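You operate a simulated robot arm through the tools that you are given. There is no shell and no other tool.

You run a simulated two-armed robot. Do the job below in one go: nothing can be reset, and whatever is moved stays where it is left.

TASK
Move the plug from socket C to socket A and switch it on.
Fine: switch socket C off first and shut its flap afterwards.

The check looks at the end state, three seconds after you hand in, the way a careful person would. Anything else that was tipped, shoved, dropped, spilled or broken makes it a failure.

THE ROBOT
Two 7-joint arms with fingered hands on one trunk that stands fixed in place. Base frame: the origin is at the foot of the trunk, x ahead of it, y to its left, z up. Readings come in mm, rad, newtons and seconds.
The left shoulder is at [70, 139, 1133], the right one opposite. With the tool pointing down near the work surface each hand reaches from about 460 to 840 mm from the base axis, measured 20 degrees to its own side. Payload 3.9 kg a hand.
Tool frame (each hand has its own): the origin (TCP) lies between the finger pads and is the grasp point; the fingertips stand 29 mm ahead of it; z points along the fingers, y is the line along which they close. The gripper opens to 100 mm; its body begins 34 mm behind the TCP. The gripper is a hand of 5 fingers: y runs from the thumb to the fingers, the wrist lies at [-15, -105, -177] in the tool frame, and closing takes about 1.5 s.
Orientation is that of the tool frame in the base frame, as a unit quaternion [x, y, z, w]. With the fingers straight down and the wrist toward the robot, the tool's x, y and z point along [0, 1, 0], [1, 0, 0] and [0, 0, -1] of the base frame.

THE INTERFACE
- The arms move only by the tool apply_moves. It takes "left_steps", "right_steps" or both (then of equal length, played together; a hand with none holds still); each is a list of rows, each a list of 7 numbers: the turn, a rotation vector about the tool's x, y, z in rad, then the shift along the tool's x, y, z in mm, then the opening, from 0 (shut) to 1 (fully open). In form: [[rx, ry, rz, tx, ty, tz, gripper], ...]. A call has 1 to 20 rows; each row is the pose to reach, as a shift and turn from the pose commanded when the call began, along the tool's axes at that moment. Each row takes 0.2 s and may step no farther than 50 mm and 0.15 rad from the row before; otherwise, or with a gripper value out of range, the whole call is refused. A pose out of reach is approached as far as the arm can. The call stops where the force on the tool passes 70 N (or 10 N more than at its start, if that is more) or the arm is blocked; 0.2 s more then pass. Each finger travels about 153 mm/s and halts on what it meets, pressing with about 28 N; the grip force reading is that of the motor and also rises with nothing between the fingers. The clock runs only during rows and for 0.2 s after the last one: add rows that repeat a pose to give the fingers time. It gives the time, the measured TCP pose, the force on the tool (base axes), the opening and the grip force at its end, in the units of the frame above (readings bear some noise), with the torque about the TCP (base axes, N m) and any sound that the robot's microphone picked up.
- Cameras (640 x 400 px; columns grow to the right, rows downward): "scene" is now at [142.4, -14.2, 1475.4]; the picture's right is [-0.14, -0.99, 0.00], its down [-0.36, 0.05, -0.93] and it looks along [0.92, -0.13, -0.36] (base axes); focal length 214 px, centre (320, 200). "left" rides on the left gripper at [-66, -86, -121] in its tool frame; the picture's right is [-0.76, -0.31, 0.58], its down [0.59, -0.70, 0.40] and it looks along [0.28, 0.64, 0.71] (tool axes); focal length 247 px, centre (320, 200). "right" rides on the right gripper at [66, -86, -121] in its tool frame; the picture's right is [-0.76, 0.31, -0.58], its down [-0.59, -0.70, 0.40] and it looks along [-0.28, 0.64, 0.71] (tool axes); focal length 247 px, centre (320, 200).
- camera(camera): a new picture of that camera. It takes no simulated time.
- raise_lower(by): slides the trunk up (or, below 0, down) by that many mm; the arms and the scene camera ride with it, the base frame stays. It gives what a move gives, with no picture.
- preshape(shape, hand): the hand has 5 fingers and takes this shape, open, in about a second: jaw (thumb against the fingers, like two jaws); tri (thumb and two fingers); tip (a fingertip pinch); poke (one finger out to press); point (the index stretched); flat (the hand flat); cup (the hand cupped); fist (a fist). The gripper value then closes the fingers along that shape, each until it touches; the sizes above hold for jaw. It gives what a move gives, with no picture.
- aim_head(pan, tilt): turns the head with the scene camera to pan (to the left, within 1.501 rad either way) and tilt (down, from -0.506 to 1.204), counted from straight ahead of the robot. It gives what a move gives.
- measure_at(camera, pixels): there is no depth. For up to 12 entries [column, row, z] of the newest picture of that camera ("zoom" is the newest enlarged one), the place [x, y] in the base frame at which the ray of that pixel passes the height z, good to about 2 mm. It takes no simulated time.
- enlarge(camera, box): a new picture of the part [left, top, right, bottom] of that camera's present view, enlarged. It takes no simulated time.
- sign_off(): hands the job in; it is judged then, once.

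Leave the grippers open and the arms clear of the work at the hand-in unless told otherwise.

The tools are called after "Emit:" by a JSON object that holds its "fn" and its "kwargs". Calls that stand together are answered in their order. apply_moves: Moves the arms, as the interface text tells. Its arguments: {"type":"object","properties":{"left_steps":{"type":"array","items":{"type":"array","items":{"type":"number"}}},"right_steps":{"type":"array","items":{"type":"array","items":{"type":"number"}}}},"required":[]} The other tools are called the same way: raise_lower (by) moves the trunk up or down; preshape (shape, hand) gives the hand a shape; aim_head (pan, tilt) turns the head that bears the scene camera; camera (camera) takes a picture; measure_at (camera, pixels) gives the place at which the rays of pixels pass given heights; enlarge (camera, box) takes an enlarged picture of a part of a camera's view; sign_off () hands the job in.

At the start:

```text
time_s: 0.0
left_ee_pos: [411.8, 210.6, 1476.7]
left_orientation: [0.707, 0.707, 0.0, 0.0]
left_ft_force: [0.1, -0.7, -0.2]
left_torque: [0.01, 0.04, -0.03]
left_opening: 100.0
left_grip_force: 0.1
left_shape: jaw
right_ee_pos: [404.3, -152.2, 1420.8]
right_orientation: [0.707, 0.707, 0.0, 0.0]
right_ft_force: [0.3, -0.4, 0.4]
right_torque: [-0.01, -0.03, 0.03]
right_opening: 99.8
right_grip_force: 0.1
right_shape: jaw
trunk travel left (down, up): [-775.0, 65.0]
head pan, tilt (commanded): [-0.143, 0.37]
```

scene: 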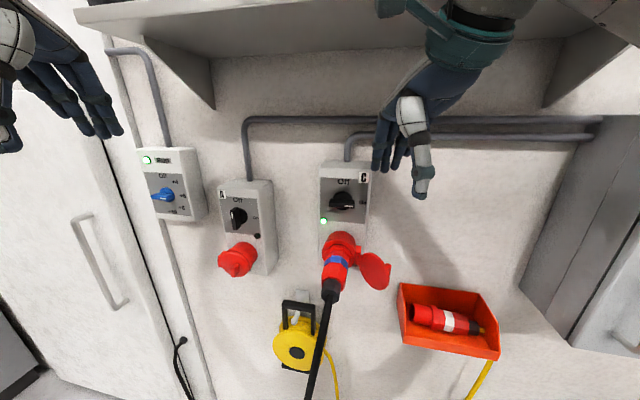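
right: 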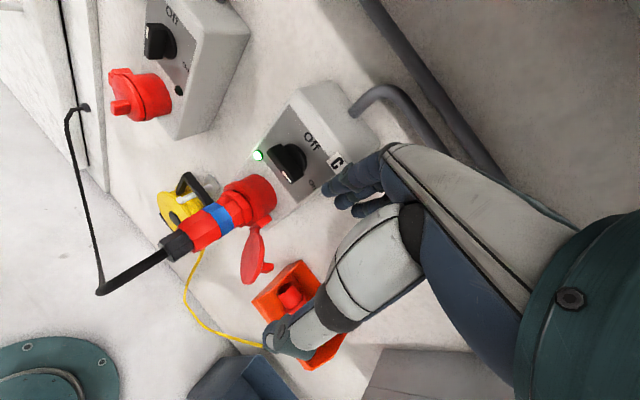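
left: 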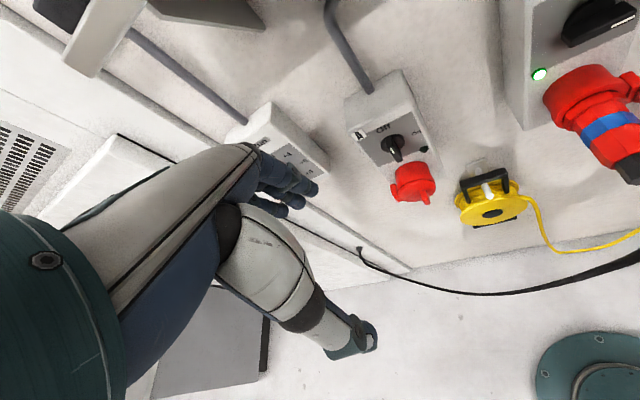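

I see a wall with socket A (flap shut, knob at about (238,218), lid at (237,260)) and socket C (knob at (343,202), green lamp at (323,221), plug at (336,265), open flap at (374,268)). First I take enlarged pictures to study the details.

Emit:
{"fn": "enlarge", "kwargs": {"camera": "scene", "box": [200, 150, 300, 290]}}

Emit:
{"fn": "enlarge", "kwargs": {"camera": "scene", "box": [300, 150, 400, 310]}}

Emit:
{"fn": "enlarge", "kwargs": {"camera": "right", "box": [80, 0, 400, 300]}}

Emit:
{"fn": "enlarge", "kwargs": {"camera": "left", "box": [320, 60, 480, 240]}}

```text
2.86 times, centred on (250, 220) of scene
```

zoom: 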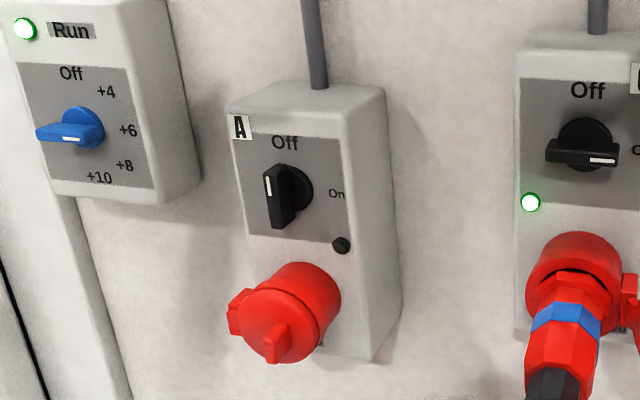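

```text
2.50 times, centred on (350, 230) of scene
```

zoom: 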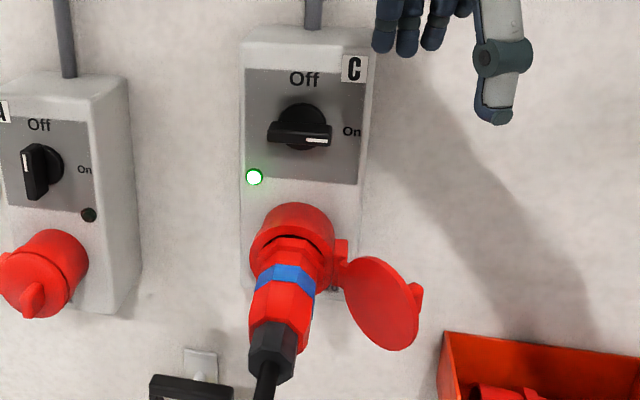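

```text
1.33 times, centred on (240, 150) of right
```

zoom: 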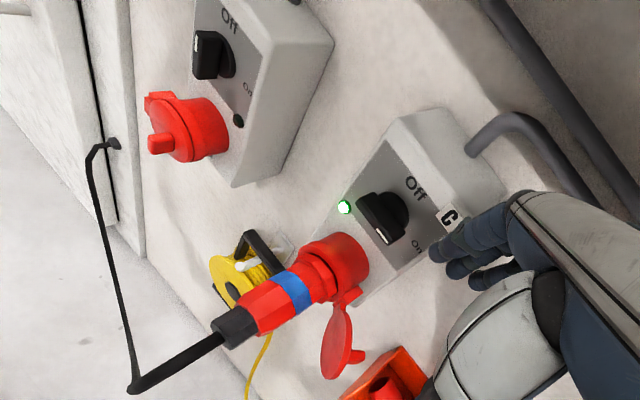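

```text
2.22 times, centred on (400, 150) of left
```

zoom: 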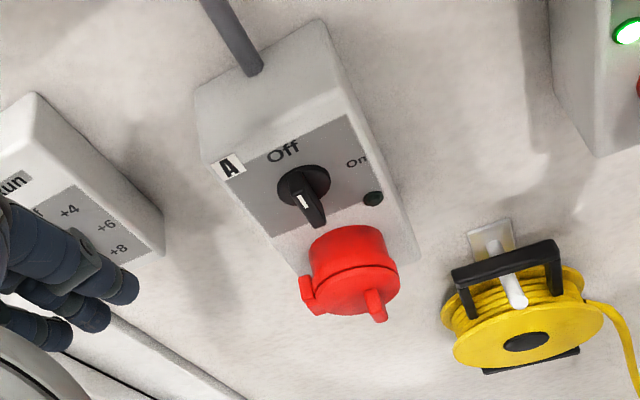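

The knob turns from "Off" (up) to "On" (right); A's lid has its hinge on the left, C's lid hangs open on the right. To get depth, I measure the rays of the lamps of C (scene (323,221), right (259,155), left (540,74)) and A (scene (258,236), right (178,91), left (423,150)) at two heights.

Emit:
{"fn": "measure_at", "kwargs": {"camera": "scene", "pixels": [[323, 221, 1300], [323, 221, 1100], [257.7, 235.7, 1300], [257.7, 235.7, 1100], [343, 202, 1300], [343, 202, 1100]]}}

Emit:
{"fn": "measure_at", "kwargs": {"camera": "right", "pixels": [[258.8, 155, 1300], [258.8, 155, 1100], [178.5, 90.7, 1300], [178.5, 90.7, 1100], [292, 161, 1300], [292, 161, 1100]]}}

Emit:
{"fn": "measure_at", "kwargs": {"camera": "left", "pixels": [[540, 74, 1300], [540, 74, 1100], [423.4, 149.6, 1300], [423.4, 149.6, 1100]]}}

```text
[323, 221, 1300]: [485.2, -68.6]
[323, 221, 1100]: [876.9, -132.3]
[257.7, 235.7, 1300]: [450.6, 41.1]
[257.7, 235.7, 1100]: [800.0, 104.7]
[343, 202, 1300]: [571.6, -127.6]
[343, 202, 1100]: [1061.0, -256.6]
```

```text
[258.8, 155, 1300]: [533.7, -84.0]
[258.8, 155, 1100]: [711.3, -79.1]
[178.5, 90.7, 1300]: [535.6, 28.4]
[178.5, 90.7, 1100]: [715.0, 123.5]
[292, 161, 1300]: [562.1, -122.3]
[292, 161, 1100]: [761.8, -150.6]
```

```text
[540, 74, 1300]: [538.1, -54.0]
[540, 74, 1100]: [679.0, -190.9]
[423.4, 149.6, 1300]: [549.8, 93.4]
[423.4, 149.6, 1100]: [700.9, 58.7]
```

Triangulating gives C's lamp at about (573,-83,1255) and A's lamp at about (625,75,1200), so the panels are roughly 600 mm ahead. Next I measure rays for the plug (tail scene (331,296), blue ring scene (336,262)), A's lid tab (scene (235,271)), A's hinge, C's lid tab and box corners.

Emit:
{"fn": "measure_at", "kwargs": {"camera": "scene", "pixels": [[330.8, 296, 1300], [330.8, 296, 1100], [336, 262, 1300], [336, 262, 1100], [235, 270.7, 1300], [235, 270.7, 1100], [221, 259.2, 1300], [221, 259.2, 1100], [389, 268.8, 1300], [389, 268.8, 1100]]}}

Emit:
{"fn": "measure_at", "kwargs": {"camera": "right", "pixels": [[176.2, 246, 1300], [176.2, 246, 1100], [219, 217.5, 1300], [219, 217.5, 1100], [120, 108.7, 1300], [120, 108.7, 1100], [120, 73.5, 1300], [120, 73.5, 1100], [266, 267.8, 1300], [266, 267.8, 1100]]}}

Emit:
{"fn": "measure_at", "kwargs": {"camera": "left", "pixels": [[426, 197.3, 1300], [426, 197.3, 1100], [395.5, 190.5, 1300], [395.5, 190.5, 1100]]}}

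```text
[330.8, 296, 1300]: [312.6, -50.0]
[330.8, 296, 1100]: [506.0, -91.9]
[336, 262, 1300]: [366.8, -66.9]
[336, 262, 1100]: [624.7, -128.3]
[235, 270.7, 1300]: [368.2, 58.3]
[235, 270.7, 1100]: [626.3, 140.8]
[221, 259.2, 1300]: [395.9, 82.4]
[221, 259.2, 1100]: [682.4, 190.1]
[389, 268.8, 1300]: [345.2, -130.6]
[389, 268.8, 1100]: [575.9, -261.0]
```

```text
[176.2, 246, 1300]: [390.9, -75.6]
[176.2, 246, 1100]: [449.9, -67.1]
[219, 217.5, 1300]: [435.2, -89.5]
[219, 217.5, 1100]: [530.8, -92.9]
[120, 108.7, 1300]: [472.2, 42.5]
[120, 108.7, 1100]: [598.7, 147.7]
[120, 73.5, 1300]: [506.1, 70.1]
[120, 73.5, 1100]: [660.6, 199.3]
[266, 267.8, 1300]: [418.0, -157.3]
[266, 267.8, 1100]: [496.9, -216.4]
```

```text
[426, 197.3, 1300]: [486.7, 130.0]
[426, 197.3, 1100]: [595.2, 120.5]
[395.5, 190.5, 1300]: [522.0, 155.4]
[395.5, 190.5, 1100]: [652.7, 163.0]
```

The geometry so far: wall is turned about 18° (normal into wall ≈ (0.95,-0.31,0)), plug axis tilts upward ~31° into the socket. I take tighter enlargements of C's knob/plug/flap and A's knob/lid from the scene camera for exact points.

Emit:
{"fn": "enlarge", "kwargs": {"camera": "scene", "box": [310, 155, 390, 205]}}

Emit:
{"fn": "enlarge", "kwargs": {"camera": "scene", "box": [310, 220, 406, 280]}}

Emit:
{"fn": "enlarge", "kwargs": {"camera": "scene", "box": [205, 195, 301, 255]}}

Emit:
{"fn": "enlarge", "kwargs": {"camera": "right", "box": [160, 130, 320, 230]}}

```text
8.00 times, centred on (350, 180) of scene
```

zoom: 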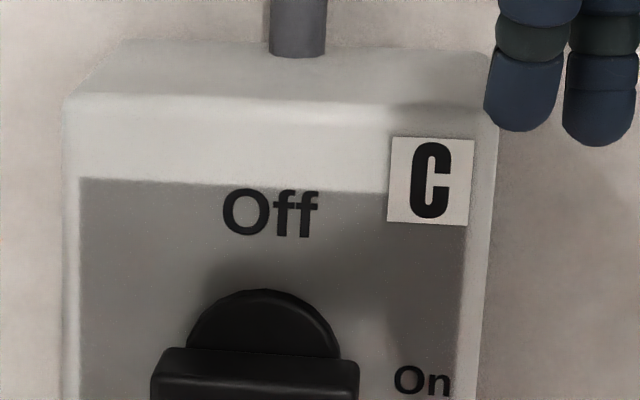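

```text
6.67 times, centred on (358, 250) of scene
```

zoom: 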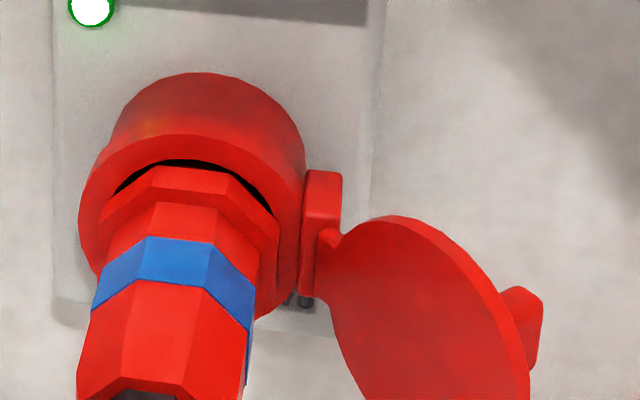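

```text
6.67 times, centred on (253, 225) of scene
```

zoom: 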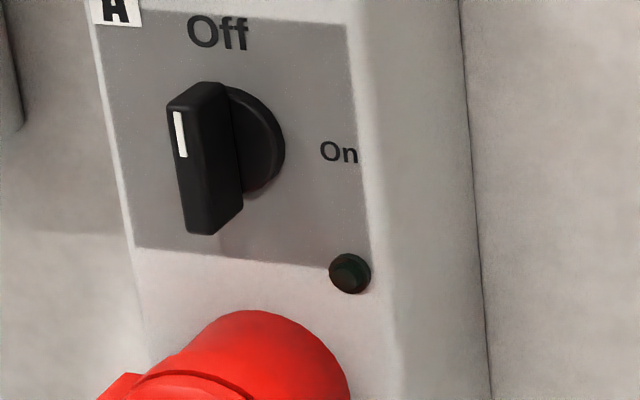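

```text
4.00 times, centred on (240, 180) of right
```

zoom: 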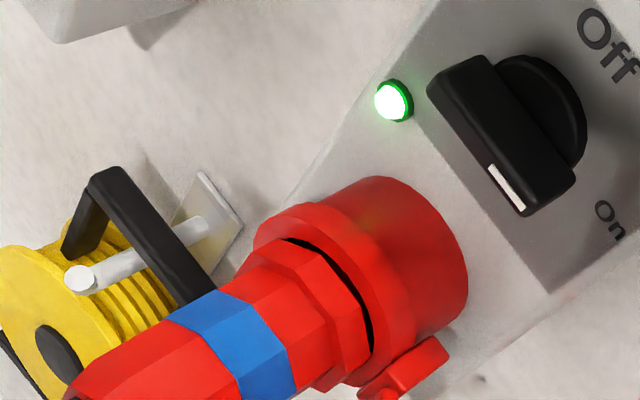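

I see the knob bars clearly (white mark shows the pointing end). I need precise positions, so I enlarge C's knob in the scene view, A's lid in scene and left views, and A's knob in the left view.

Emit:
{"fn": "enlarge", "kwargs": {"camera": "scene", "box": [312, 185, 376, 225]}}

Emit:
{"fn": "measure_at", "kwargs": {"camera": "zoom", "pixels": [[320, 200, 1300], [320, 200, 1100]]}}

Emit:
{"fn": "enlarge", "kwargs": {"camera": "scene", "box": [205, 235, 285, 285]}}

Emit:
{"fn": "enlarge", "kwargs": {"camera": "left", "box": [345, 110, 473, 190]}}

Emit:
{"fn": "enlarge", "kwargs": {"camera": "left", "box": [365, 150, 461, 210]}}

Emit:
{"fn": "enlarge", "kwargs": {"camera": "right", "box": [90, 0, 218, 140]}}

```text
10.00 times, centred on (344, 205) of scene
```

zoom: 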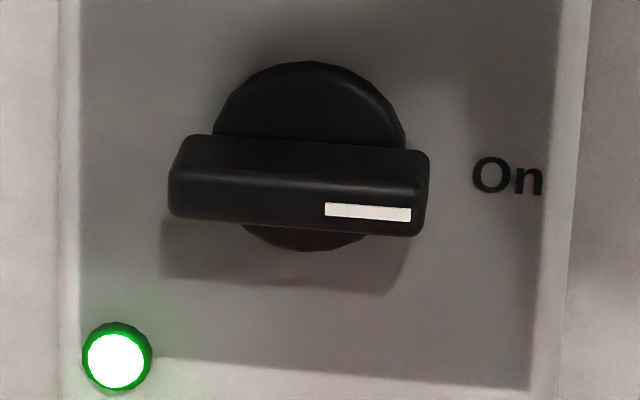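

```text
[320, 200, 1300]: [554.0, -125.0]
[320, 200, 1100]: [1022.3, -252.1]
```

```text
8.00 times, centred on (245, 260) of scene
```

zoom: 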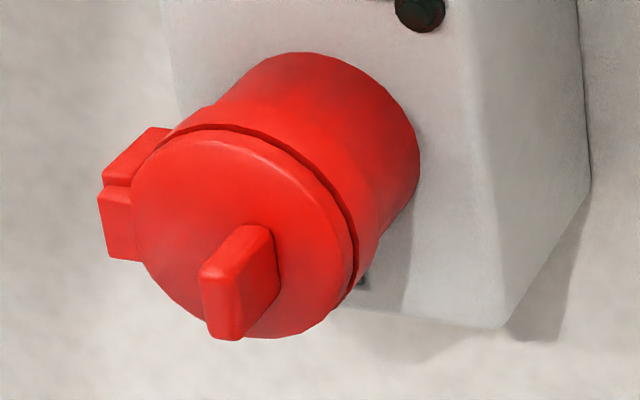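

```text
5.00 times, centred on (409, 150) of left
```

zoom: 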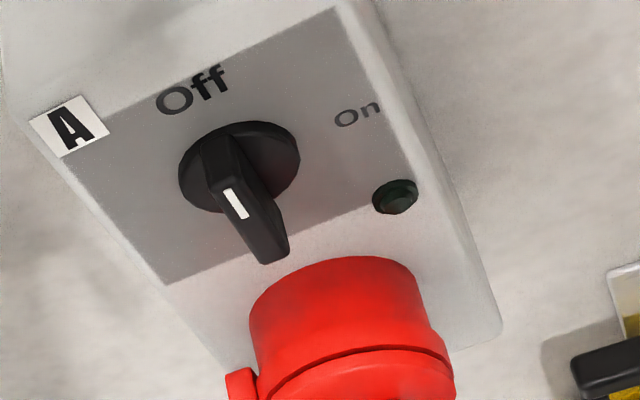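

```text
6.67 times, centred on (413, 180) of left
```

zoom: 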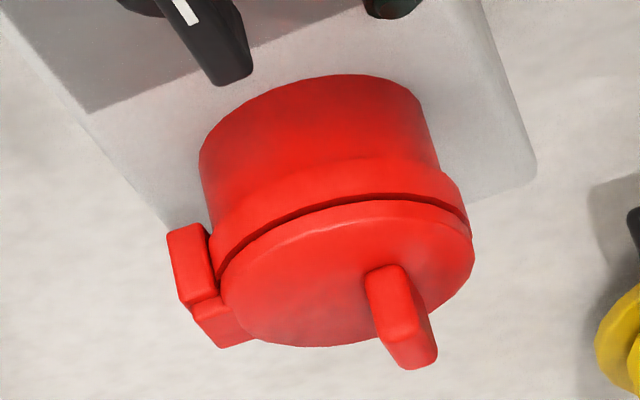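

```text
2.86 times, centred on (154, 70) of right
```

zoom: 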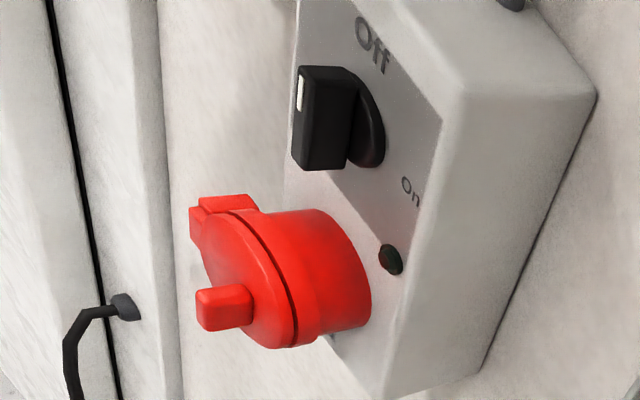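

Now I measure rays for both knob-front centres, A's tab tip and A's lid centre in all cameras (scene knob C (341.8,205), knob A (233.2,220.5), tab (232.8,272.8), lid (235.4,264.4)).

Emit:
{"fn": "measure_at", "kwargs": {"camera": "scene", "pixels": [[341.8, 205, 1300], [341.8, 205, 1100], [233.2, 220.5, 1300], [233.2, 220.5, 1100], [232.75, 272.75, 1300], [232.75, 272.75, 1100], [235.4, 264.4, 1300], [235.4, 264.4, 1100]]}}

Emit:
{"fn": "measure_at", "kwargs": {"camera": "right", "pixels": [[286.25, 163.5, 1300], [286.25, 163.5, 1100], [146.3, 43.4, 1300], [146.3, 43.4, 1100], [114.5, 108.5, 1300], [114.5, 108.5, 1100], [128.5, 97.3, 1300], [128.5, 97.3, 1100]]}}

Emit:
{"fn": "measure_at", "kwargs": {"camera": "left", "pixels": [[394.4, 155, 1300], [394.4, 155, 1100], [426.5, 201.7, 1300], [426.5, 201.7, 1100], [417, 191.2, 1300], [417, 191.2, 1100]]}}

```text
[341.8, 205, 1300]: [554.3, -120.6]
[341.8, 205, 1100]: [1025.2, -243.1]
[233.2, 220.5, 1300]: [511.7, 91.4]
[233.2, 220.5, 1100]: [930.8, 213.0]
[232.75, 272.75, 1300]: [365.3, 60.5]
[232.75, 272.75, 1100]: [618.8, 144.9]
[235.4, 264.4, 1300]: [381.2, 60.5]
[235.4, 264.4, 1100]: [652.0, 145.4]
```

```text
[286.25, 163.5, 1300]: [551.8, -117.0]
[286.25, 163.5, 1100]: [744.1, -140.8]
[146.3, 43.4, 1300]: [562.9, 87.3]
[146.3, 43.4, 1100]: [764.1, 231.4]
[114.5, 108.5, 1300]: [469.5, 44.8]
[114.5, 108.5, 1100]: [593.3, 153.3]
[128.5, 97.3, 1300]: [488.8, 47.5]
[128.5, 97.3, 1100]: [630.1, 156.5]
```

```text
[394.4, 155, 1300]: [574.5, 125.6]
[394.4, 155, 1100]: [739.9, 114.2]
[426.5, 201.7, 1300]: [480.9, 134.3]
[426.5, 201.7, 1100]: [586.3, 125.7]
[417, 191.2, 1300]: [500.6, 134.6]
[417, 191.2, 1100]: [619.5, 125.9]
```

Knob C front is near (550,-118,1302), knob A front near (611,121,1253). To pin the wall's yaw I enlarge the printed labels in the right camera and left camera for further matching points.

Emit:
{"fn": "enlarge", "kwargs": {"camera": "right", "box": [260, 110, 356, 200]}}

Emit:
{"fn": "enlarge", "kwargs": {"camera": "right", "box": [140, 0, 236, 60]}}

Emit:
{"fn": "enlarge", "kwargs": {"camera": "scene", "box": [310, 165, 390, 215]}}

Emit:
{"fn": "enlarge", "kwargs": {"camera": "scene", "box": [215, 180, 279, 220]}}

```text
4.44 times, centred on (308, 155) of right
```

zoom: 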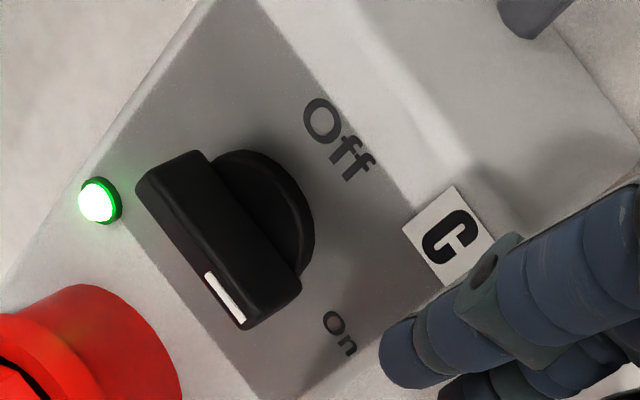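

```text
6.67 times, centred on (188, 30) of right
```

zoom: 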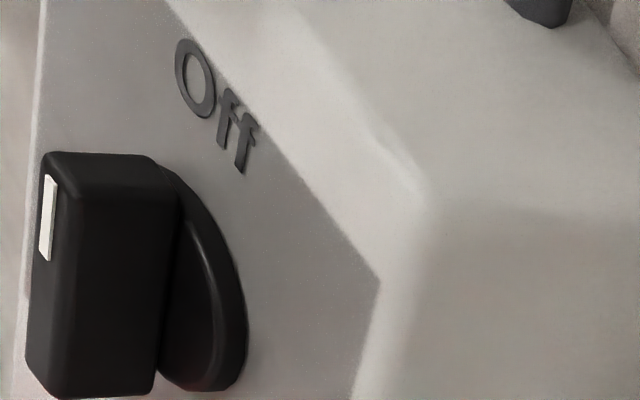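

```text
8.00 times, centred on (350, 190) of scene
```

zoom: 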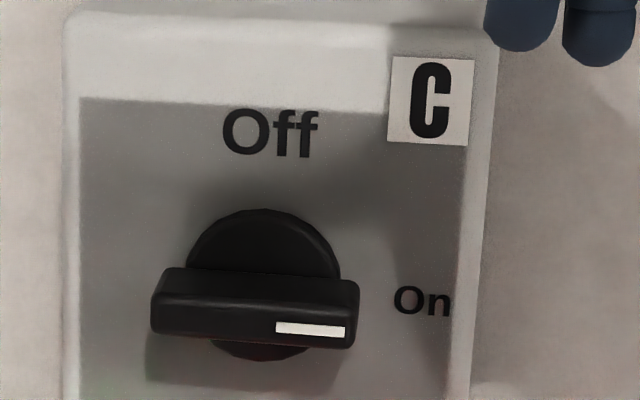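

```text
10.00 times, centred on (247, 200) of scene
```

zoom: 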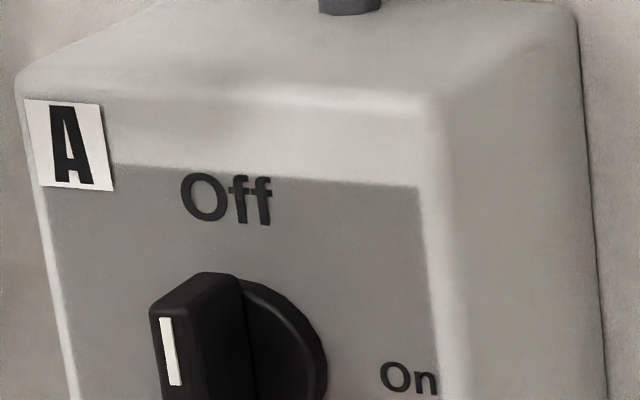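

I match printed points in several views: C's "Off" O (scene (340.1,181.4) / right (308.5,137.4)), C sticker corner, C "On", A's "Off" O (scene (235.5,199.9) / right (169.6,12)), A "On", A plate corner.

Emit:
{"fn": "measure_at", "kwargs": {"camera": "scene", "pixels": [[340.1, 181.4, 1300], [340.1, 181.4, 1200], [358.4, 182.1, 1300], [358.4, 182.1, 1200], [360.9, 202.6, 1300], [360.9, 202.6, 1200], [235.5, 199.9, 1300], [235.5, 199.9, 1200], [254.4, 217.7, 1300], [254.4, 217.7, 1200], [256.8, 198.7, 1300], [256.8, 198.7, 1200]]}}

Emit:
{"fn": "measure_at", "kwargs": {"camera": "right", "pixels": [[308.45, 137.4, 1300], [308.45, 137.4, 1200], [326.7, 161.3, 1300], [326.7, 161.3, 1200], [311.4, 182.5, 1300], [311.4, 182.5, 1200], [169.6, 12, 1300], [169.6, 12, 1200], [183.7, 64.4, 1300], [183.7, 64.4, 1200], [197.3, 41.25, 1300], [197.3, 41.25, 1200]]}}

Emit:
{"fn": "measure_at", "kwargs": {"camera": "left", "pixels": [[380, 130.2, 1300], [380, 130.2, 1200], [414.4, 133.2, 1300], [414.4, 133.2, 1200], [412.4, 111.6, 1300], [412.4, 111.6, 1200]]}}

```text
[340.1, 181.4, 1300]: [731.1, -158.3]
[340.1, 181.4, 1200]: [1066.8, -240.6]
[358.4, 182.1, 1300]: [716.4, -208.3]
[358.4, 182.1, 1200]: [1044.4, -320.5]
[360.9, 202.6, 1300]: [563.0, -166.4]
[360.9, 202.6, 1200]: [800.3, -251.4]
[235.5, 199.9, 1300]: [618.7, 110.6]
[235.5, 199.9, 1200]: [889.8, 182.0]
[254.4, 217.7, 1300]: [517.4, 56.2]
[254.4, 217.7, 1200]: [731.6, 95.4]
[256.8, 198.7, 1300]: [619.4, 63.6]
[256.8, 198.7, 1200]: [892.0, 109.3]
```

```text
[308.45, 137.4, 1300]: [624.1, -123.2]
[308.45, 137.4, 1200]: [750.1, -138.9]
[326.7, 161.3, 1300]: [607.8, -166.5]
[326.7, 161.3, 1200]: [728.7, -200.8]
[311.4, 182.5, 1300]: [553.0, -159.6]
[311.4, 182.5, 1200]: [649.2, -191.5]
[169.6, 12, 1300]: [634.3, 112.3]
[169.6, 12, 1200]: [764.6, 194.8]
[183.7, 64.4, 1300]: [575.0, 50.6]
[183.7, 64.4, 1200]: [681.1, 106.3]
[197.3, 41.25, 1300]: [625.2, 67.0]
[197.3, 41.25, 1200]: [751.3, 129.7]
```

```text
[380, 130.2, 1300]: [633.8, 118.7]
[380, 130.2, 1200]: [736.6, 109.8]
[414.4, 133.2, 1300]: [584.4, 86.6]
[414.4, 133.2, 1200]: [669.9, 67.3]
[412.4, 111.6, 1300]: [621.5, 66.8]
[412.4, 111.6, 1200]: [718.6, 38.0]
```

The printed points give a wall yaw of about 20° with the panel faces at the same depth. My earlier C-knob match used the wrong face, so I re-measure it with the white mark: scene (341.9,205.9), right (279.5,167.7).

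Emit:
{"fn": "measure_at", "kwargs": {"camera": "scene", "pixels": [[341.9, 205.9, 1300], [341.9, 205.9, 1200]]}}

Emit:
{"fn": "measure_at", "kwargs": {"camera": "right", "pixels": [[279.5, 167.7, 1300], [279.5, 167.7, 1200]]}}

```text
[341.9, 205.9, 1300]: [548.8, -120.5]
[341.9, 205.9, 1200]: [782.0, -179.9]
```

```text
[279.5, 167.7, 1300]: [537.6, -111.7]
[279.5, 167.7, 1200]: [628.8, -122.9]
```

C's knob front is now at about (530,-113,1308), 33 mm proud of the panel, consistent with A. I look closer at C's open flap and the plug in the right view ((165,245)–(290,280)) and the yellow reel area to learn clearances.

Emit:
{"fn": "enlarge", "kwargs": {"camera": "right", "box": [150, 160, 310, 290]}}

Emit:
{"fn": "enlarge", "kwargs": {"camera": "scene", "box": [300, 220, 410, 310]}}

Emit:
{"fn": "enlarge", "kwargs": {"camera": "left", "box": [440, 40, 640, 200]}}

```text
3.08 times, centred on (230, 225) of right
```

zoom: 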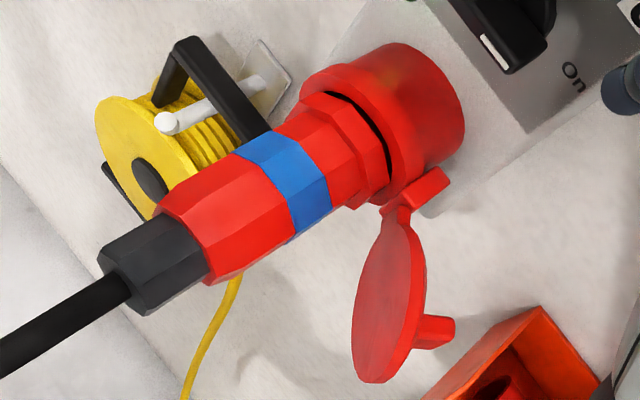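

```text
4.44 times, centred on (355, 265) of scene
```

zoom: 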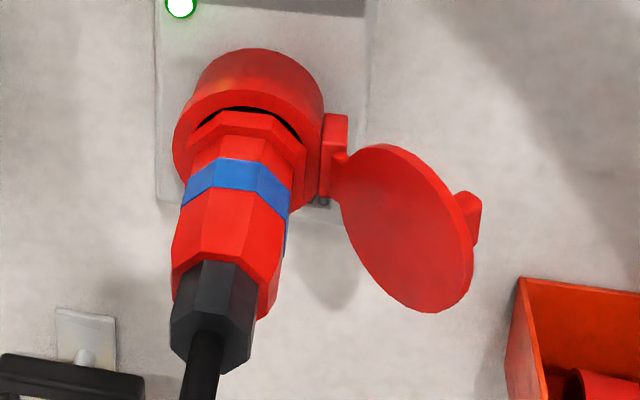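

```text
2.50 times, centred on (540, 120) of left
```

zoom: 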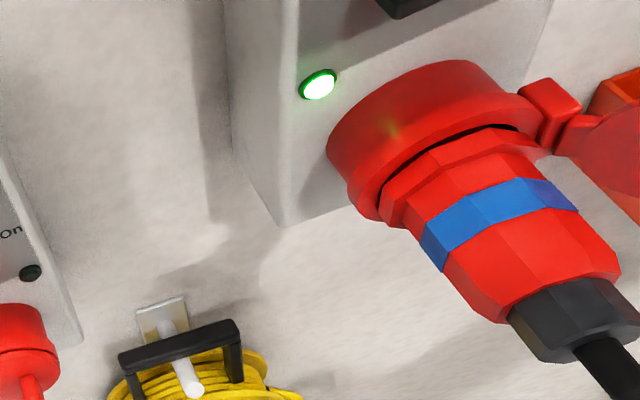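

The flap of C is open about 120–130° and the plug is an octagonal body with flats at top and sides. Now I clear the right hand to the right and back, while turning the left hand so its fingers point into the wall (z along (0.94,-0.34,0), y up).

Emit:
{"fn": "apply_moves", "kwargs": {"left_steps": [[-0.1412, -0.0249, 0.0249, 0, 0, 0, 1], [-0.2825, -0.0498, 0.0498, 0, 0, 0, 1], [-0.4237, -0.0747, 0.0747, 0, 0, 0, 1], [-0.5649, -0.0996, 0.0996, 0, 0, 0, 1], [-0.7061, -0.1245, 0.1245, 0, 0, 0, 1], [-0.8474, -0.1494, 0.1494, 0, 0, 0, 1], [-0.9886, -0.1743, 0.1743, 0, 0, 0, 1], [-1.1298, -0.1992, 0.1992, 0, 0, 0, 1], [-1.271, -0.2241, 0.2241, 0, 0, 0, 1], [-1.4123, -0.249, 0.249, 0, 0, 0, 1], [-1.5535, -0.2739, 0.2739, 0, 0, 0, 1]], "right_steps": [[0, 0, 0, -25, -10, 0, 1], [0, 0, 0, -50, -20, 0, 1], [0, 0, 0, -75, -30, 0, 1], [0, 0, 0, -100, -40, 0, 1], [0, 0, 0, -125, -50, 0, 1], [0, 0, 0, -150, -60, 0, 1], [0, 0, 0, -150, -60, 0, 1], [0, 0, 0, -150, -60, 0, 1], [0, 0, 0, -150, -60, 0, 1], [0, 0, 0, -150, -60, 0, 1], [0, 0, 0, -150, -60, 0, 1]]}}

```text
time_s: 2.4
left_ee_pos: [397.3, 233.2, 1424.4]
left_orientation: [0.622, 0.341, 0.492, 0.505]
left_ft_force: [-3.3, 8.0, 7.2]
left_torque: [0.04, 0.44, -0.18]
left_opening: 100.2
left_grip_force: 0.1
left_shape: jaw
left hand out of reach, approached as far as the arm can: row 6, 7, 8, 9, 10, 11
right_ee_pos: [344.5, -307.5, 1419.3]
right_orientation: [0.707, 0.707, 0.001, -0.002]
right_ft_force: [0.0, -0.3, 0.3]
right_torque: [0.08, -0.01, 0.04]
right_opening: 99.9
right_grip_force: 0.0
right_shape: jaw
trunk travel left (down, up): [-775.0, 65.0]
head pan, tilt (commanded): [-0.143, 0.37]
```

The left hand reached nearly the wanted orientation (15° roll short) at a spot near its limit. I turn the head toward the left hand (pan 0.6) to see its shape and size before planning the knob grip.

Emit:
{"fn": "aim_head", "kwargs": {"pan": 0.6, "tilt": 0.25}}

Emit:
{"fn": "camera", "kwargs": {"camera": "scene"}}

Emit:
{"fn": "camera", "kwargs": {"camera": "left"}}

```text
time_s: 3.5
left_ee_pos: [398.7, 234.4, 1421.7]
left_orientation: [0.627, 0.338, 0.485, 0.508]
left_ft_force: [0.0, 0.1, -0.2]
left_torque: [0.0, 0.01, 0.0]
left_opening: 100.2
left_grip_force: 0.1
left_shape: jaw
right_ee_pos: [344.1, -302.5, 1421.1]
right_orientation: [0.707, 0.707, 0.0, 0.0]
right_ft_force: [0.4, -0.5, 0.2]
right_torque: [0.05, -0.02, -0.01]
right_opening: 99.9
right_grip_force: 0.0
right_shape: jaw
trunk travel left (down, up): [-775.0, 65.0]
head pan, tilt (commanded): [0.6, 0.25]
```

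```text
taken
```

scene: 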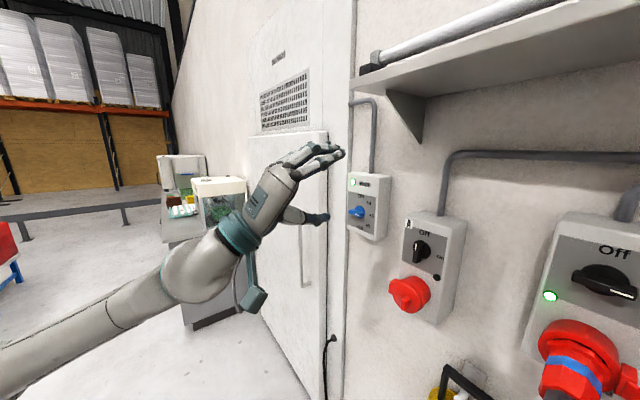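

```text
taken
```

left: 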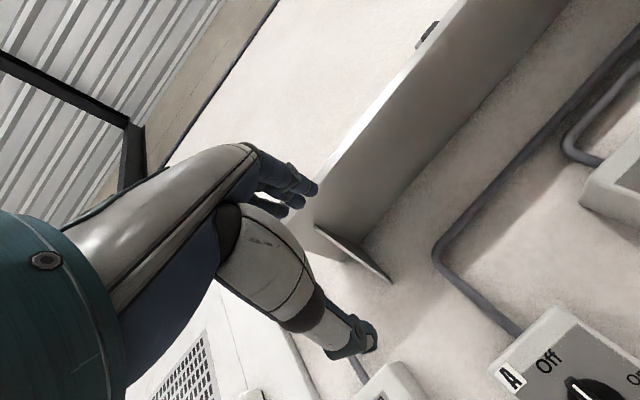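

I see the hand: fingers forward on top, thumb below, camera pod under the wrist at (255,295). I enlarge it to judge its envelope.

Emit:
{"fn": "enlarge", "kwargs": {"camera": "scene", "box": [180, 120, 380, 330]}}

```text
1.90 times, centred on (280, 225) of scene
```

zoom: 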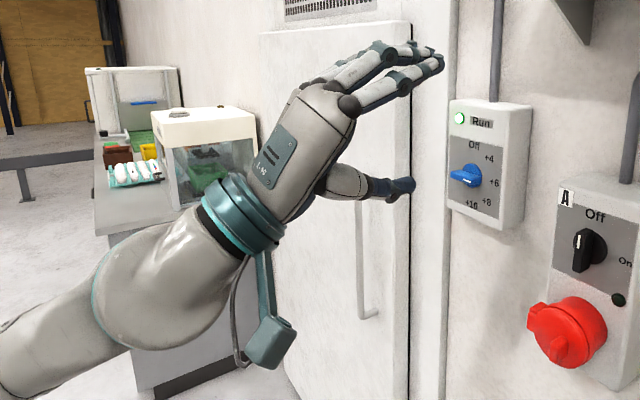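

The hand envelope is human-like; gripping the knob with the fingers above and thumb below looks clear of the plug. I move the left hand halfway toward a place in front of knob C and read where it is, to learn how the earlier clipped pose is counted.

Emit:
{"fn": "apply_moves", "kwargs": {"left_steps": [[0, 0, 0, -33, -21, 0, 1], [0, 0, 0, -66, -42, 0, 1], [0, 0, 0, -99, -63, 0, 1], [0, 0, 0, -132, -84, 0, 1]]}}

```text
time_s: 4.5
left_ee_pos: [435.6, 206.3, 1373.8]
left_orientation: [0.581, 0.4, 0.404, 0.582]
left_ft_force: [-0.6, 0.4, 0.3]
left_torque: [-0.04, 0.03, -0.04]
left_opening: 100.0
left_grip_force: 0.1
left_shape: jaw
left hand out of reach, approached as far as the arm can: row 1, 2, 3, 4
right_ee_pos: [347.7, -303.3, 1420.3]
right_orientation: [0.707, 0.707, -0.002, -0.001]
right_ft_force: [0.3, -0.5, 0.0]
right_torque: [0.01, 0.02, 0.01]
right_opening: 99.8
right_grip_force: 0.0
right_shape: jaw
trunk travel left (down, up): [-775.0, 65.0]
head pan, tilt (commanded): [0.6, 0.25]
```

The clipped target is kept as the commanded pose, and the limit is the elbow: the wrist is too close to the shoulder. I lower the trunk by 150 mm to give the arm more room and then re-check.

Emit:
{"fn": "raise_lower", "kwargs": {"by": -150}}

Emit:
{"fn": "aim_head", "kwargs": {"pan": -0.1, "tilt": 0.25}}

Emit:
{"fn": "camera", "kwargs": {"camera": "scene"}}

```text
time_s: 6.2
left_ee_pos: [432.7, 207.6, 1224.1]
left_orientation: [0.58, 0.4, 0.406, 0.582]
left_ft_force: [-0.4, 0.1, -1.1]
left_torque: [-0.04, 0.0, 0.0]
left_opening: 100.2
left_grip_force: 0.1
left_shape: jaw
right_ee_pos: [345.0, -302.5, 1270.4]
right_orientation: [0.707, 0.707, 0.0, 0.001]
right_ft_force: [0.5, -0.1, -0.2]
right_torque: [-0.01, -0.01, 0.01]
right_opening: 99.6
right_grip_force: 0.0
right_shape: jaw
trunk travel left (down, up): [-625.0, 215.0]
head pan, tilt (commanded): [0.6, 0.25]
```

```text
time_s: 7.3
left_ee_pos: [432.4, 206.7, 1224.1]
left_orientation: [0.581, 0.399, 0.406, 0.582]
left_ft_force: [0.4, -0.4, 0.0]
left_torque: [0.03, 0.01, 0.01]
left_opening: 100.0
left_grip_force: 0.0
left_shape: jaw
right_ee_pos: [343.8, -301.5, 1270.7]
right_orientation: [0.707, 0.707, 0.001, 0.0]
right_ft_force: [-0.1, 0.2, -1.2]
right_torque: [0.0, -0.01, 0.01]
right_opening: 99.8
right_grip_force: 0.2
right_shape: jaw
trunk travel left (down, up): [-625.0, 215.0]
head pan, tilt (commanded): [-0.099, 0.25]
```

```text
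taken
```

scene: 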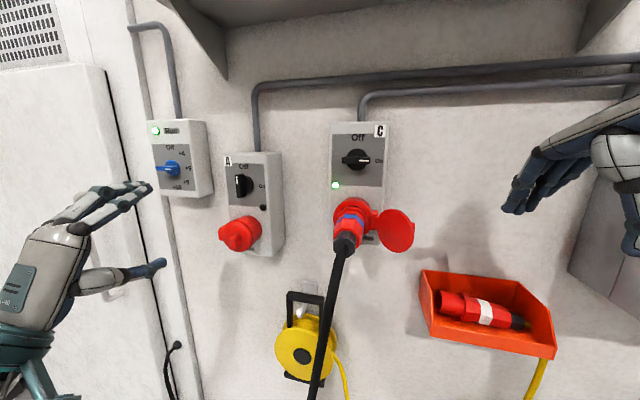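

The view is good from here. I move the left hand 90 mm along its pointing direction to find out which commanded pose is counted; both possibilities are clear of the panels.

Emit:
{"fn": "apply_moves", "kwargs": {"left_steps": [[0, 0, 0, 0, 0, 30, 1], [0, 0, 0, 0, 0, 60, 1], [0, 0, 0, 0, 0, 90, 1]]}}

```text
time_s: 8.1
left_ee_pos: [512.8, 179.2, 1205.5]
left_orientation: [0.581, 0.405, 0.371, 0.601]
left_ft_force: [-0.8, -0.7, 3.4]
left_torque: [0.12, 0.29, 0.06]
left_opening: 99.6
left_grip_force: 0.0
left_shape: jaw
left hand out of reach, approached as far as the arm can: row 1, 2, 3
right_ee_pos: [348.0, -301.3, 1269.3]
right_orientation: [0.707, 0.707, -0.001, -0.001]
right_ft_force: [0.0, -0.1, -0.3]
right_torque: [0.0, 0.05, 0.0]
right_opening: 99.8
right_grip_force: 0.0
right_shape: jaw
trunk travel left (down, up): [-625.0, 215.0]
head pan, tilt (commanded): [-0.099, 0.25]
```

The hand moved as asked except about 19 mm in height. I now raise it by 84 mm at the present spot to see whether the height is attainable.

Emit:
{"fn": "apply_moves", "kwargs": {"left_steps": [[0, 0, 0, 0, 28, -10, 1], [0, 0, 0, 0, 56, -20, 1], [0, 0, 0, 0, 84, -20, 1]]}}

Emit:
{"fn": "camera", "kwargs": {"camera": "scene"}}

```text
time_s: 8.9
left_ee_pos: [503.2, 178.3, 1217.9]
left_orientation: [0.576, 0.397, 0.38, 0.605]
left_ft_force: [0.0, -0.6, 0.0]
left_torque: [-0.01, 0.02, -0.01]
left_opening: 99.7
left_grip_force: 0.0
left_shape: jaw
left hand out of reach, approached as far as the arm can: row 1, 2, 3
right_ee_pos: [345.1, -301.5, 1271.5]
right_orientation: [0.707, 0.707, 0.0, 0.0]
right_ft_force: [-0.3, -0.4, 0.5]
right_torque: [-0.01, -0.01, -0.02]
right_opening: 99.5
right_grip_force: 0.0
right_shape: jaw
trunk travel left (down, up): [-625.0, 215.0]
head pan, tilt (commanded): [-0.099, 0.25]
```

```text
taken
```

scene: 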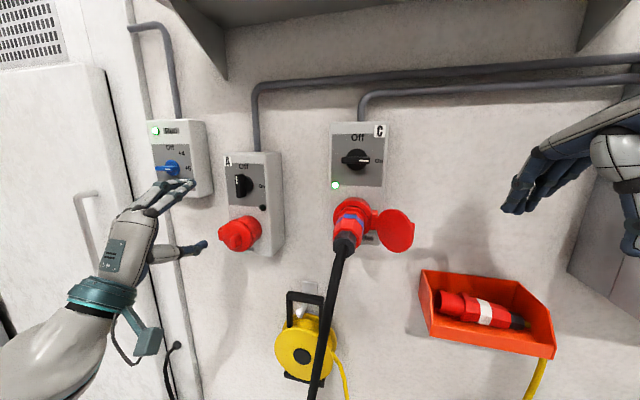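

The hand cannot rise further here (about 235 mm above the shoulder seems a limit in this palm-down pose). I test whether it can move right by 100 mm at this height; the space in front is free.

Emit:
{"fn": "apply_moves", "kwargs": {"left_steps": [[0, 0, 0, -25, 0, 0, 1], [0, 0, 0, -50, 0, 0, 1], [0, 0, 0, -75, 0, 0, 1], [0, 0, 0, -100, 0, 0, 1]]}}

```text
time_s: 9.9
left_ee_pos: [484.6, 136.0, 1187.0]
left_orientation: [0.577, 0.392, 0.38, 0.608]
left_ft_force: [0.6, -0.6, 0.1]
left_torque: [0.04, -0.01, 0.02]
left_opening: 100.2
left_grip_force: 0.1
left_shape: jaw
left hand out of reach, approached as far as the arm can: row 1, 2, 3, 4
right_ee_pos: [346.5, -302.3, 1269.9]
right_orientation: [0.707, 0.707, 0.0, 0.0]
right_ft_force: [-0.2, 0.0, -0.3]
right_torque: [0.03, 0.02, -0.01]
right_opening: 99.7
right_grip_force: 0.0
right_shape: jaw
trunk travel left (down, up): [-625.0, 215.0]
head pan, tilt (commanded): [-0.099, 0.25]
```

It slides along a limit when moving right/up. I now roll the hand 1.2 rad toward palm-right (natural for the left arm) to see if the position error goes away; no obstacles are near at this spot.

Emit:
{"fn": "apply_moves", "kwargs": {"left_steps": [[0, 0, -0.15, 0, 0, 0, 1], [0, 0, -0.3, 0, 0, 0, 1], [0, 0, -0.45, 0, 0, 0, 1], [0, 0, -0.6, 0, 0, 0, 1], [0, 0, -0.75, 0, 0, 0, 1], [0, 0, -0.9, 0, 0, 0, 1], [0, 0, -1.05, 0, 0, 0, 1], [0, 0, -1.2, 0, 0, 0, 1], [0, 0, -1.2, 0, 0, 0, 1]]}}

Emit:
{"fn": "camera", "kwargs": {"camera": "scene"}}

```text
time_s: 11.9
left_ee_pos: [448.1, 79.4, 1156.9]
left_orientation: [0.25, 0.654, -0.029, 0.714]
left_ft_force: [0.3, -0.1, -0.1]
left_torque: [0.02, 0.0, -0.01]
left_opening: 99.6
left_grip_force: 0.0
left_shape: jaw
left hand out of reach, approached as far as the arm can: row 1, 2, 3, 4, 5, 6, 7, 8, 9
right_ee_pos: [345.0, -299.9, 1270.8]
right_orientation: [0.707, 0.708, 0.0, -0.002]
right_ft_force: [0.1, -0.1, 0.6]
right_torque: [0.01, -0.02, 0.0]
right_opening: 99.8
right_grip_force: 0.1
right_shape: jaw
trunk travel left (down, up): [-625.0, 215.0]
head pan, tilt (commanded): [-0.099, 0.25]
```

```text
taken
```

scene: 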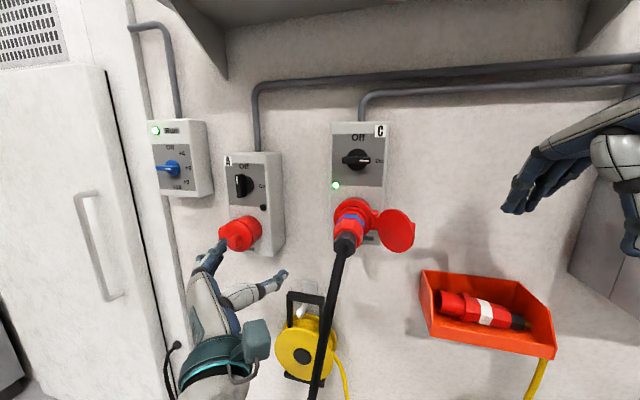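

The roll worked, but the position is still off because the commanded target sits far from where the hand is. I command a surely reachable point (left, down and a bit forward) to re-sync.

Emit:
{"fn": "apply_moves", "kwargs": {"left_steps": [[0, 0, 0, 32, 12, 9, 1], [0, 0, 0, 64, 24, 18, 1], [0, 0, 0, 96, 36, 27, 1], [0, 0, 0, 128, 48, 36, 1], [0, 0, 0, 159, 59.5, 45, 1], [0, 0, 0, 159, 59.5, 45, 1]]}}

```text
time_s: 13.3
left_ee_pos: [533.0, 129.0, 998.2]
left_orientation: [0.251, 0.651, -0.028, 0.715]
left_ft_force: [0.1, 0.6, 0.2]
left_torque: [-0.03, 0.02, 0.03]
left_opening: 99.9
left_grip_force: 0.1
left_shape: jaw
left hand out of reach, approached as far as the arm can: row 1, 2, 3, 4, 5, 6
right_ee_pos: [344.5, -302.8, 1269.8]
right_orientation: [0.707, 0.707, 0.0, 0.001]
right_ft_force: [0.3, -0.7, 0.2]
right_torque: [-0.02, -0.03, 0.0]
right_opening: 99.8
right_grip_force: 0.2
right_shape: jaw
trunk travel left (down, up): [-625.0, 215.0]
head pan, tilt (commanded): [-0.099, 0.25]
```

The commanded pose seems to be the one the arm actually reaches, with some joint at its limit. I look at the left arm's posture with the head turned left and down.

Emit:
{"fn": "aim_head", "kwargs": {"pan": 0.7, "tilt": 0.8}}

Emit:
{"fn": "camera", "kwargs": {"camera": "scene"}}

```text
time_s: 14.4
left_ee_pos: [533.1, 128.7, 998.7]
left_orientation: [0.25, 0.652, -0.027, 0.715]
left_ft_force: [0.1, -0.7, 0.6]
left_torque: [0.01, 0.03, -0.02]
left_opening: 99.8
left_grip_force: 0.2
left_shape: jaw
right_ee_pos: [344.4, -302.4, 1270.4]
right_orientation: [0.707, 0.707, 0.0, -0.001]
right_ft_force: [0.1, 1.2, -0.5]
right_torque: [0.0, -0.03, 0.02]
right_opening: 99.7
right_grip_force: 0.2
right_shape: jaw
trunk travel left (down, up): [-625.0, 215.0]
head pan, tilt (commanded): [0.7, 0.799]
```

```text
taken
```

scene: 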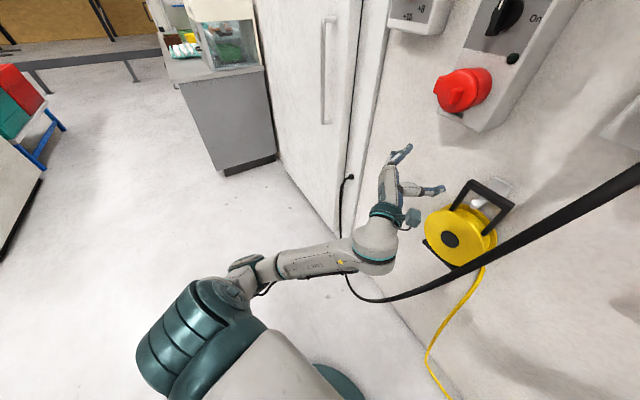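

I see the wrist is folded close to the shoulder, so the hand must be worked further out from the body. The black cable hangs near the wrist at (375,280). I check the right and left hand cameras to see the cable's true course.

Emit:
{"fn": "camera", "kwargs": {"camera": "right"}}

Emit:
{"fn": "camera", "kwargs": {"camera": "left"}}

Emit:
{"fn": "measure_at", "kwargs": {"camera": "scene", "pixels": [[370, 298, 1000], [370, 298, 900], [370, 298, 800], [450, 275, 1000], [450, 275, 900], [560, 215, 1100], [560, 215, 1000]]}}

```text
taken
```

right: 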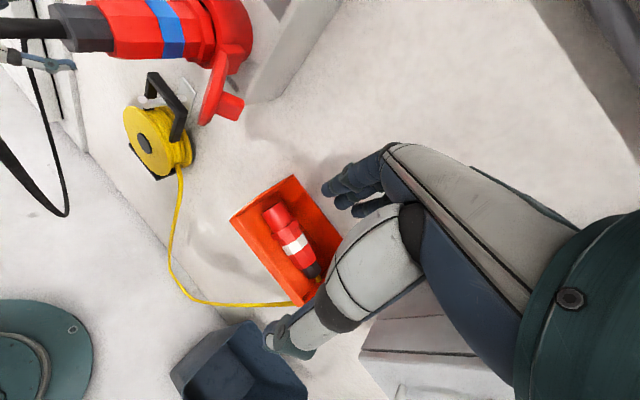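

```text
taken
```

left: 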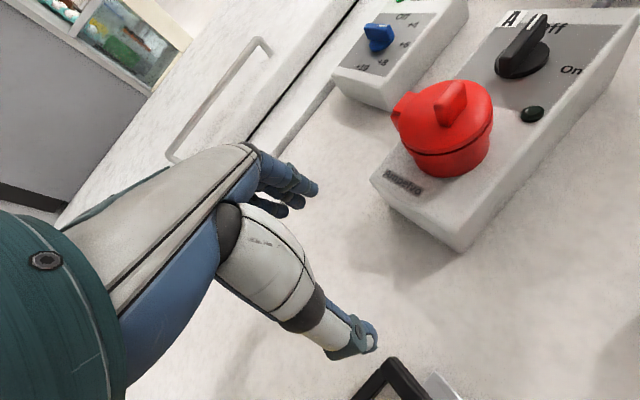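

```text
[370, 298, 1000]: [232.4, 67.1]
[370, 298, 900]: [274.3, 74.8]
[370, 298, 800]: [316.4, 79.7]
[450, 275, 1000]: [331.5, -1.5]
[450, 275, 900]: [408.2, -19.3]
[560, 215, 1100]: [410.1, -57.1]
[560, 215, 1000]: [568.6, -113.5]
```

The left hand camera shows A's lid, tab standing proud of the lid face, hinge on its left. The forearm is above the cable. I move the left hand right first (away from A's tab), then up to about 1280 mm height between the two boxes.

Emit:
{"fn": "apply_moves", "kwargs": {"left_steps": [[0, 0, 0, -11, -32, 13, 1], [0, 0, 0, -21, -65, 26, 1], [0, 0, 0, -32, -97, 39, 1], [0, 0, 0, -70, -84, 40, 1], [0, 0, 0, -108, -71, 41, 1], [0, 0, 0, -146, -58, 42, 1], [0, 0, 0, -184, -45, 43, 1], [0, 0, 0, -222, -32, 44, 1], [0, 0, 0, -260, -19, 45, 1], [0, 0, 0, -299, -6, 46, 1], [0, 0, 0, -299, -6, 46, 1]]}}

Emit:
{"fn": "aim_head", "kwargs": {"pan": -0.05, "tilt": 0.3}}

Emit:
{"fn": "camera", "kwargs": {"camera": "scene"}}

```text
time_s: 15.6
left_ee_pos: [536.3, 27.5, 1009.0]
left_orientation: [0.32, 0.663, 0.067, 0.674]
left_ft_force: [-0.9, 0.8, 0.7]
left_torque: [-0.02, 0.0, 0.0]
left_opening: 99.9
left_grip_force: 0.0
left_shape: jaw
right_ee_pos: [345.0, -301.6, 1270.8]
right_orientation: [0.707, 0.707, 0.0, 0.0]
right_ft_force: [-0.4, 0.3, -0.3]
right_torque: [0.02, -0.06, -0.03]
right_opening: 99.7
right_grip_force: 0.2
right_shape: jaw
trunk travel left (down, up): [-625.0, 215.0]
head pan, tilt (commanded): [0.7, 0.799]
stopped in row 5 (left hand): the arm was blocked; the commanded pose is now the measured one
```

```text
time_s: 16.7
left_ee_pos: [537.1, 27.5, 1009.9]
left_orientation: [0.319, 0.663, 0.066, 0.674]
left_ft_force: [0.3, -0.4, 0.1]
left_torque: [0.02, -0.02, -0.01]
left_opening: 99.9
left_grip_force: 0.0
left_shape: jaw
right_ee_pos: [344.1, -302.0, 1270.2]
right_orientation: [0.708, 0.707, 0.0, 0.0]
right_ft_force: [1.0, 0.1, 0.7]
right_torque: [0.0, 0.01, 0.0]
right_opening: 100.0
right_grip_force: 0.0
right_shape: jaw
trunk travel left (down, up): [-625.0, 215.0]
head pan, tilt (commanded): [-0.051, 0.3]
```

```text
taken
```

scene: 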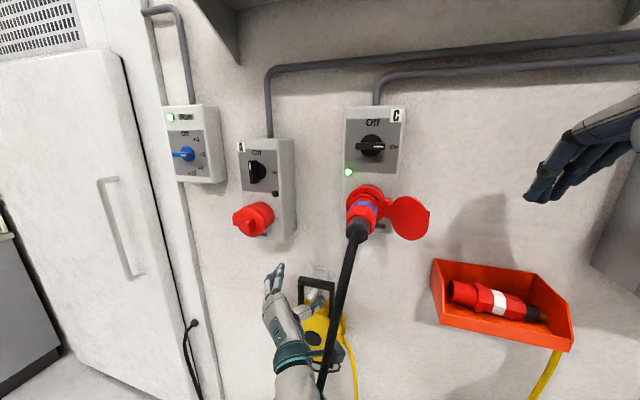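

The arm reports being blocked in row 5. I enlarge the area around the left hand and cable (around (310,350)) to see whether the camera pod or wrist touches the cable.

Emit:
{"fn": "enlarge", "kwargs": {"camera": "scene", "box": [230, 200, 430, 400]}}

Emit:
{"fn": "camera", "kwargs": {"camera": "left"}}

Emit:
{"fn": "aim_head", "kwargs": {"pan": 0.2, "tilt": 1.0}}

Emit:
{"fn": "camera", "kwargs": {"camera": "scene"}}

```text
2.00 times, centred on (330, 300) of scene
```

zoom: 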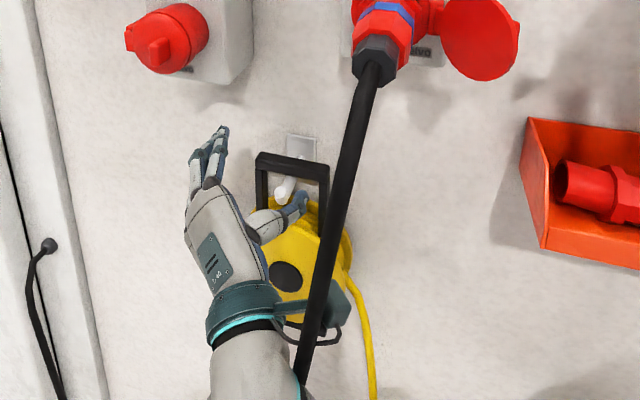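

```text
taken
```

left: 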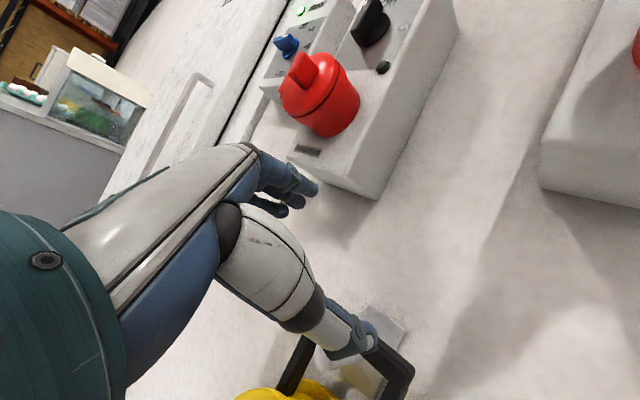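

```text
time_s: 17.8
left_ee_pos: [537.2, 27.4, 1009.4]
left_orientation: [0.319, 0.663, 0.066, 0.674]
left_ft_force: [-0.5, 0.0, 0.6]
left_torque: [-0.01, -0.01, 0.01]
left_opening: 99.8
left_grip_force: 0.0
left_shape: jaw
right_ee_pos: [344.4, -301.5, 1269.8]
right_orientation: [0.707, 0.707, 0.0, 0.0]
right_ft_force: [-0.9, -0.4, 0.4]
right_torque: [0.01, 0.0, -0.03]
right_opening: 99.9
right_grip_force: 0.0
right_shape: jaw
trunk travel left (down, up): [-625.0, 215.0]
head pan, tilt (commanded): [0.201, 1.0]
```

```text
taken
```

scene: 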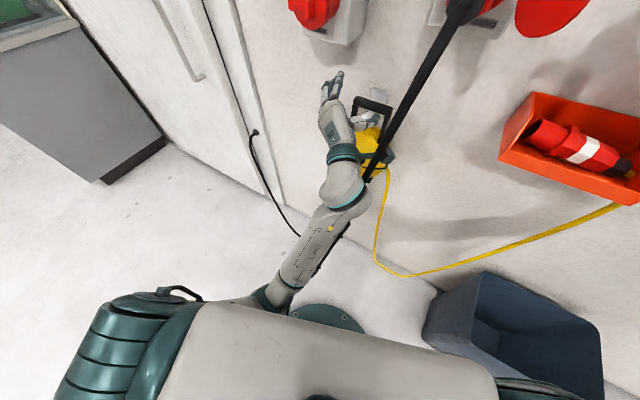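

The cable runs past the camera pod and the wrist there. I back the left hand about 45 mm to the left, then rise straight up to about 1290 mm between the boxes, staying right of A's tab.

Emit:
{"fn": "apply_moves", "kwargs": {"left_steps": [[0, 0, 0, 14, 12, -12, 1], [0, 0, 0, 28.3, 24.5, -24.5, 1], [0, 0, 0, -6.9, 45.9, -27.9, 1], [0, 0, 0, -42.2, 67.4, -31.4, 1], [0, 0, 0, -77.5, 88.9, -34.8, 1], [0, 0, 0, -112.8, 110.3, -38.2, 1], [0, 0, 0, -148.1, 131.8, -41.6, 1], [0, 0, 0, -183.4, 153.2, -45.1, 1], [0, 0, 0, -218.8, 174.7, -48.6, 1], [0, 0, 0, -218.8, 174.7, -48.6, 1]]}}

Emit:
{"fn": "camera", "kwargs": {"camera": "scene"}}

```text
time_s: 20.0
left_ee_pos: [493.7, 4.0, 1218.7]
left_orientation: [0.318, 0.663, 0.066, 0.674]
left_ft_force: [-0.4, 0.5, -0.3]
left_torque: [0.02, -0.02, 0.02]
left_opening: 99.8
left_grip_force: 0.0
left_shape: jaw
left hand out of reach, approached as far as the arm can: row 5, 6, 7, 8, 9, 10
right_ee_pos: [344.3, -302.5, 1269.9]
right_orientation: [0.707, 0.707, 0.0, 0.0]
right_ft_force: [0.0, 0.0, 0.6]
right_torque: [0.0, 0.0, 0.0]
right_opening: 99.7
right_grip_force: 0.1
right_shape: jaw
trunk travel left (down, up): [-625.0, 215.0]
head pan, tilt (commanded): [0.201, 1.0]
```

```text
taken
```

scene: 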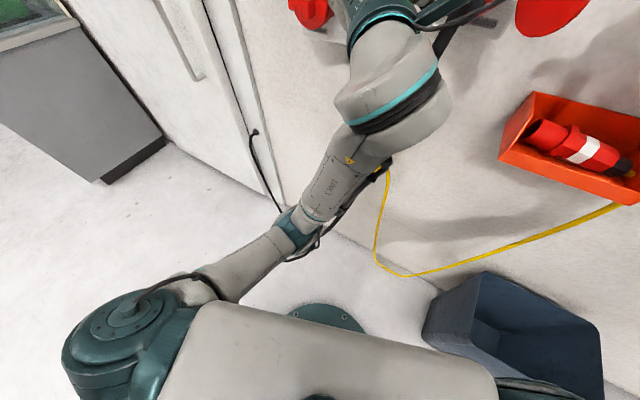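

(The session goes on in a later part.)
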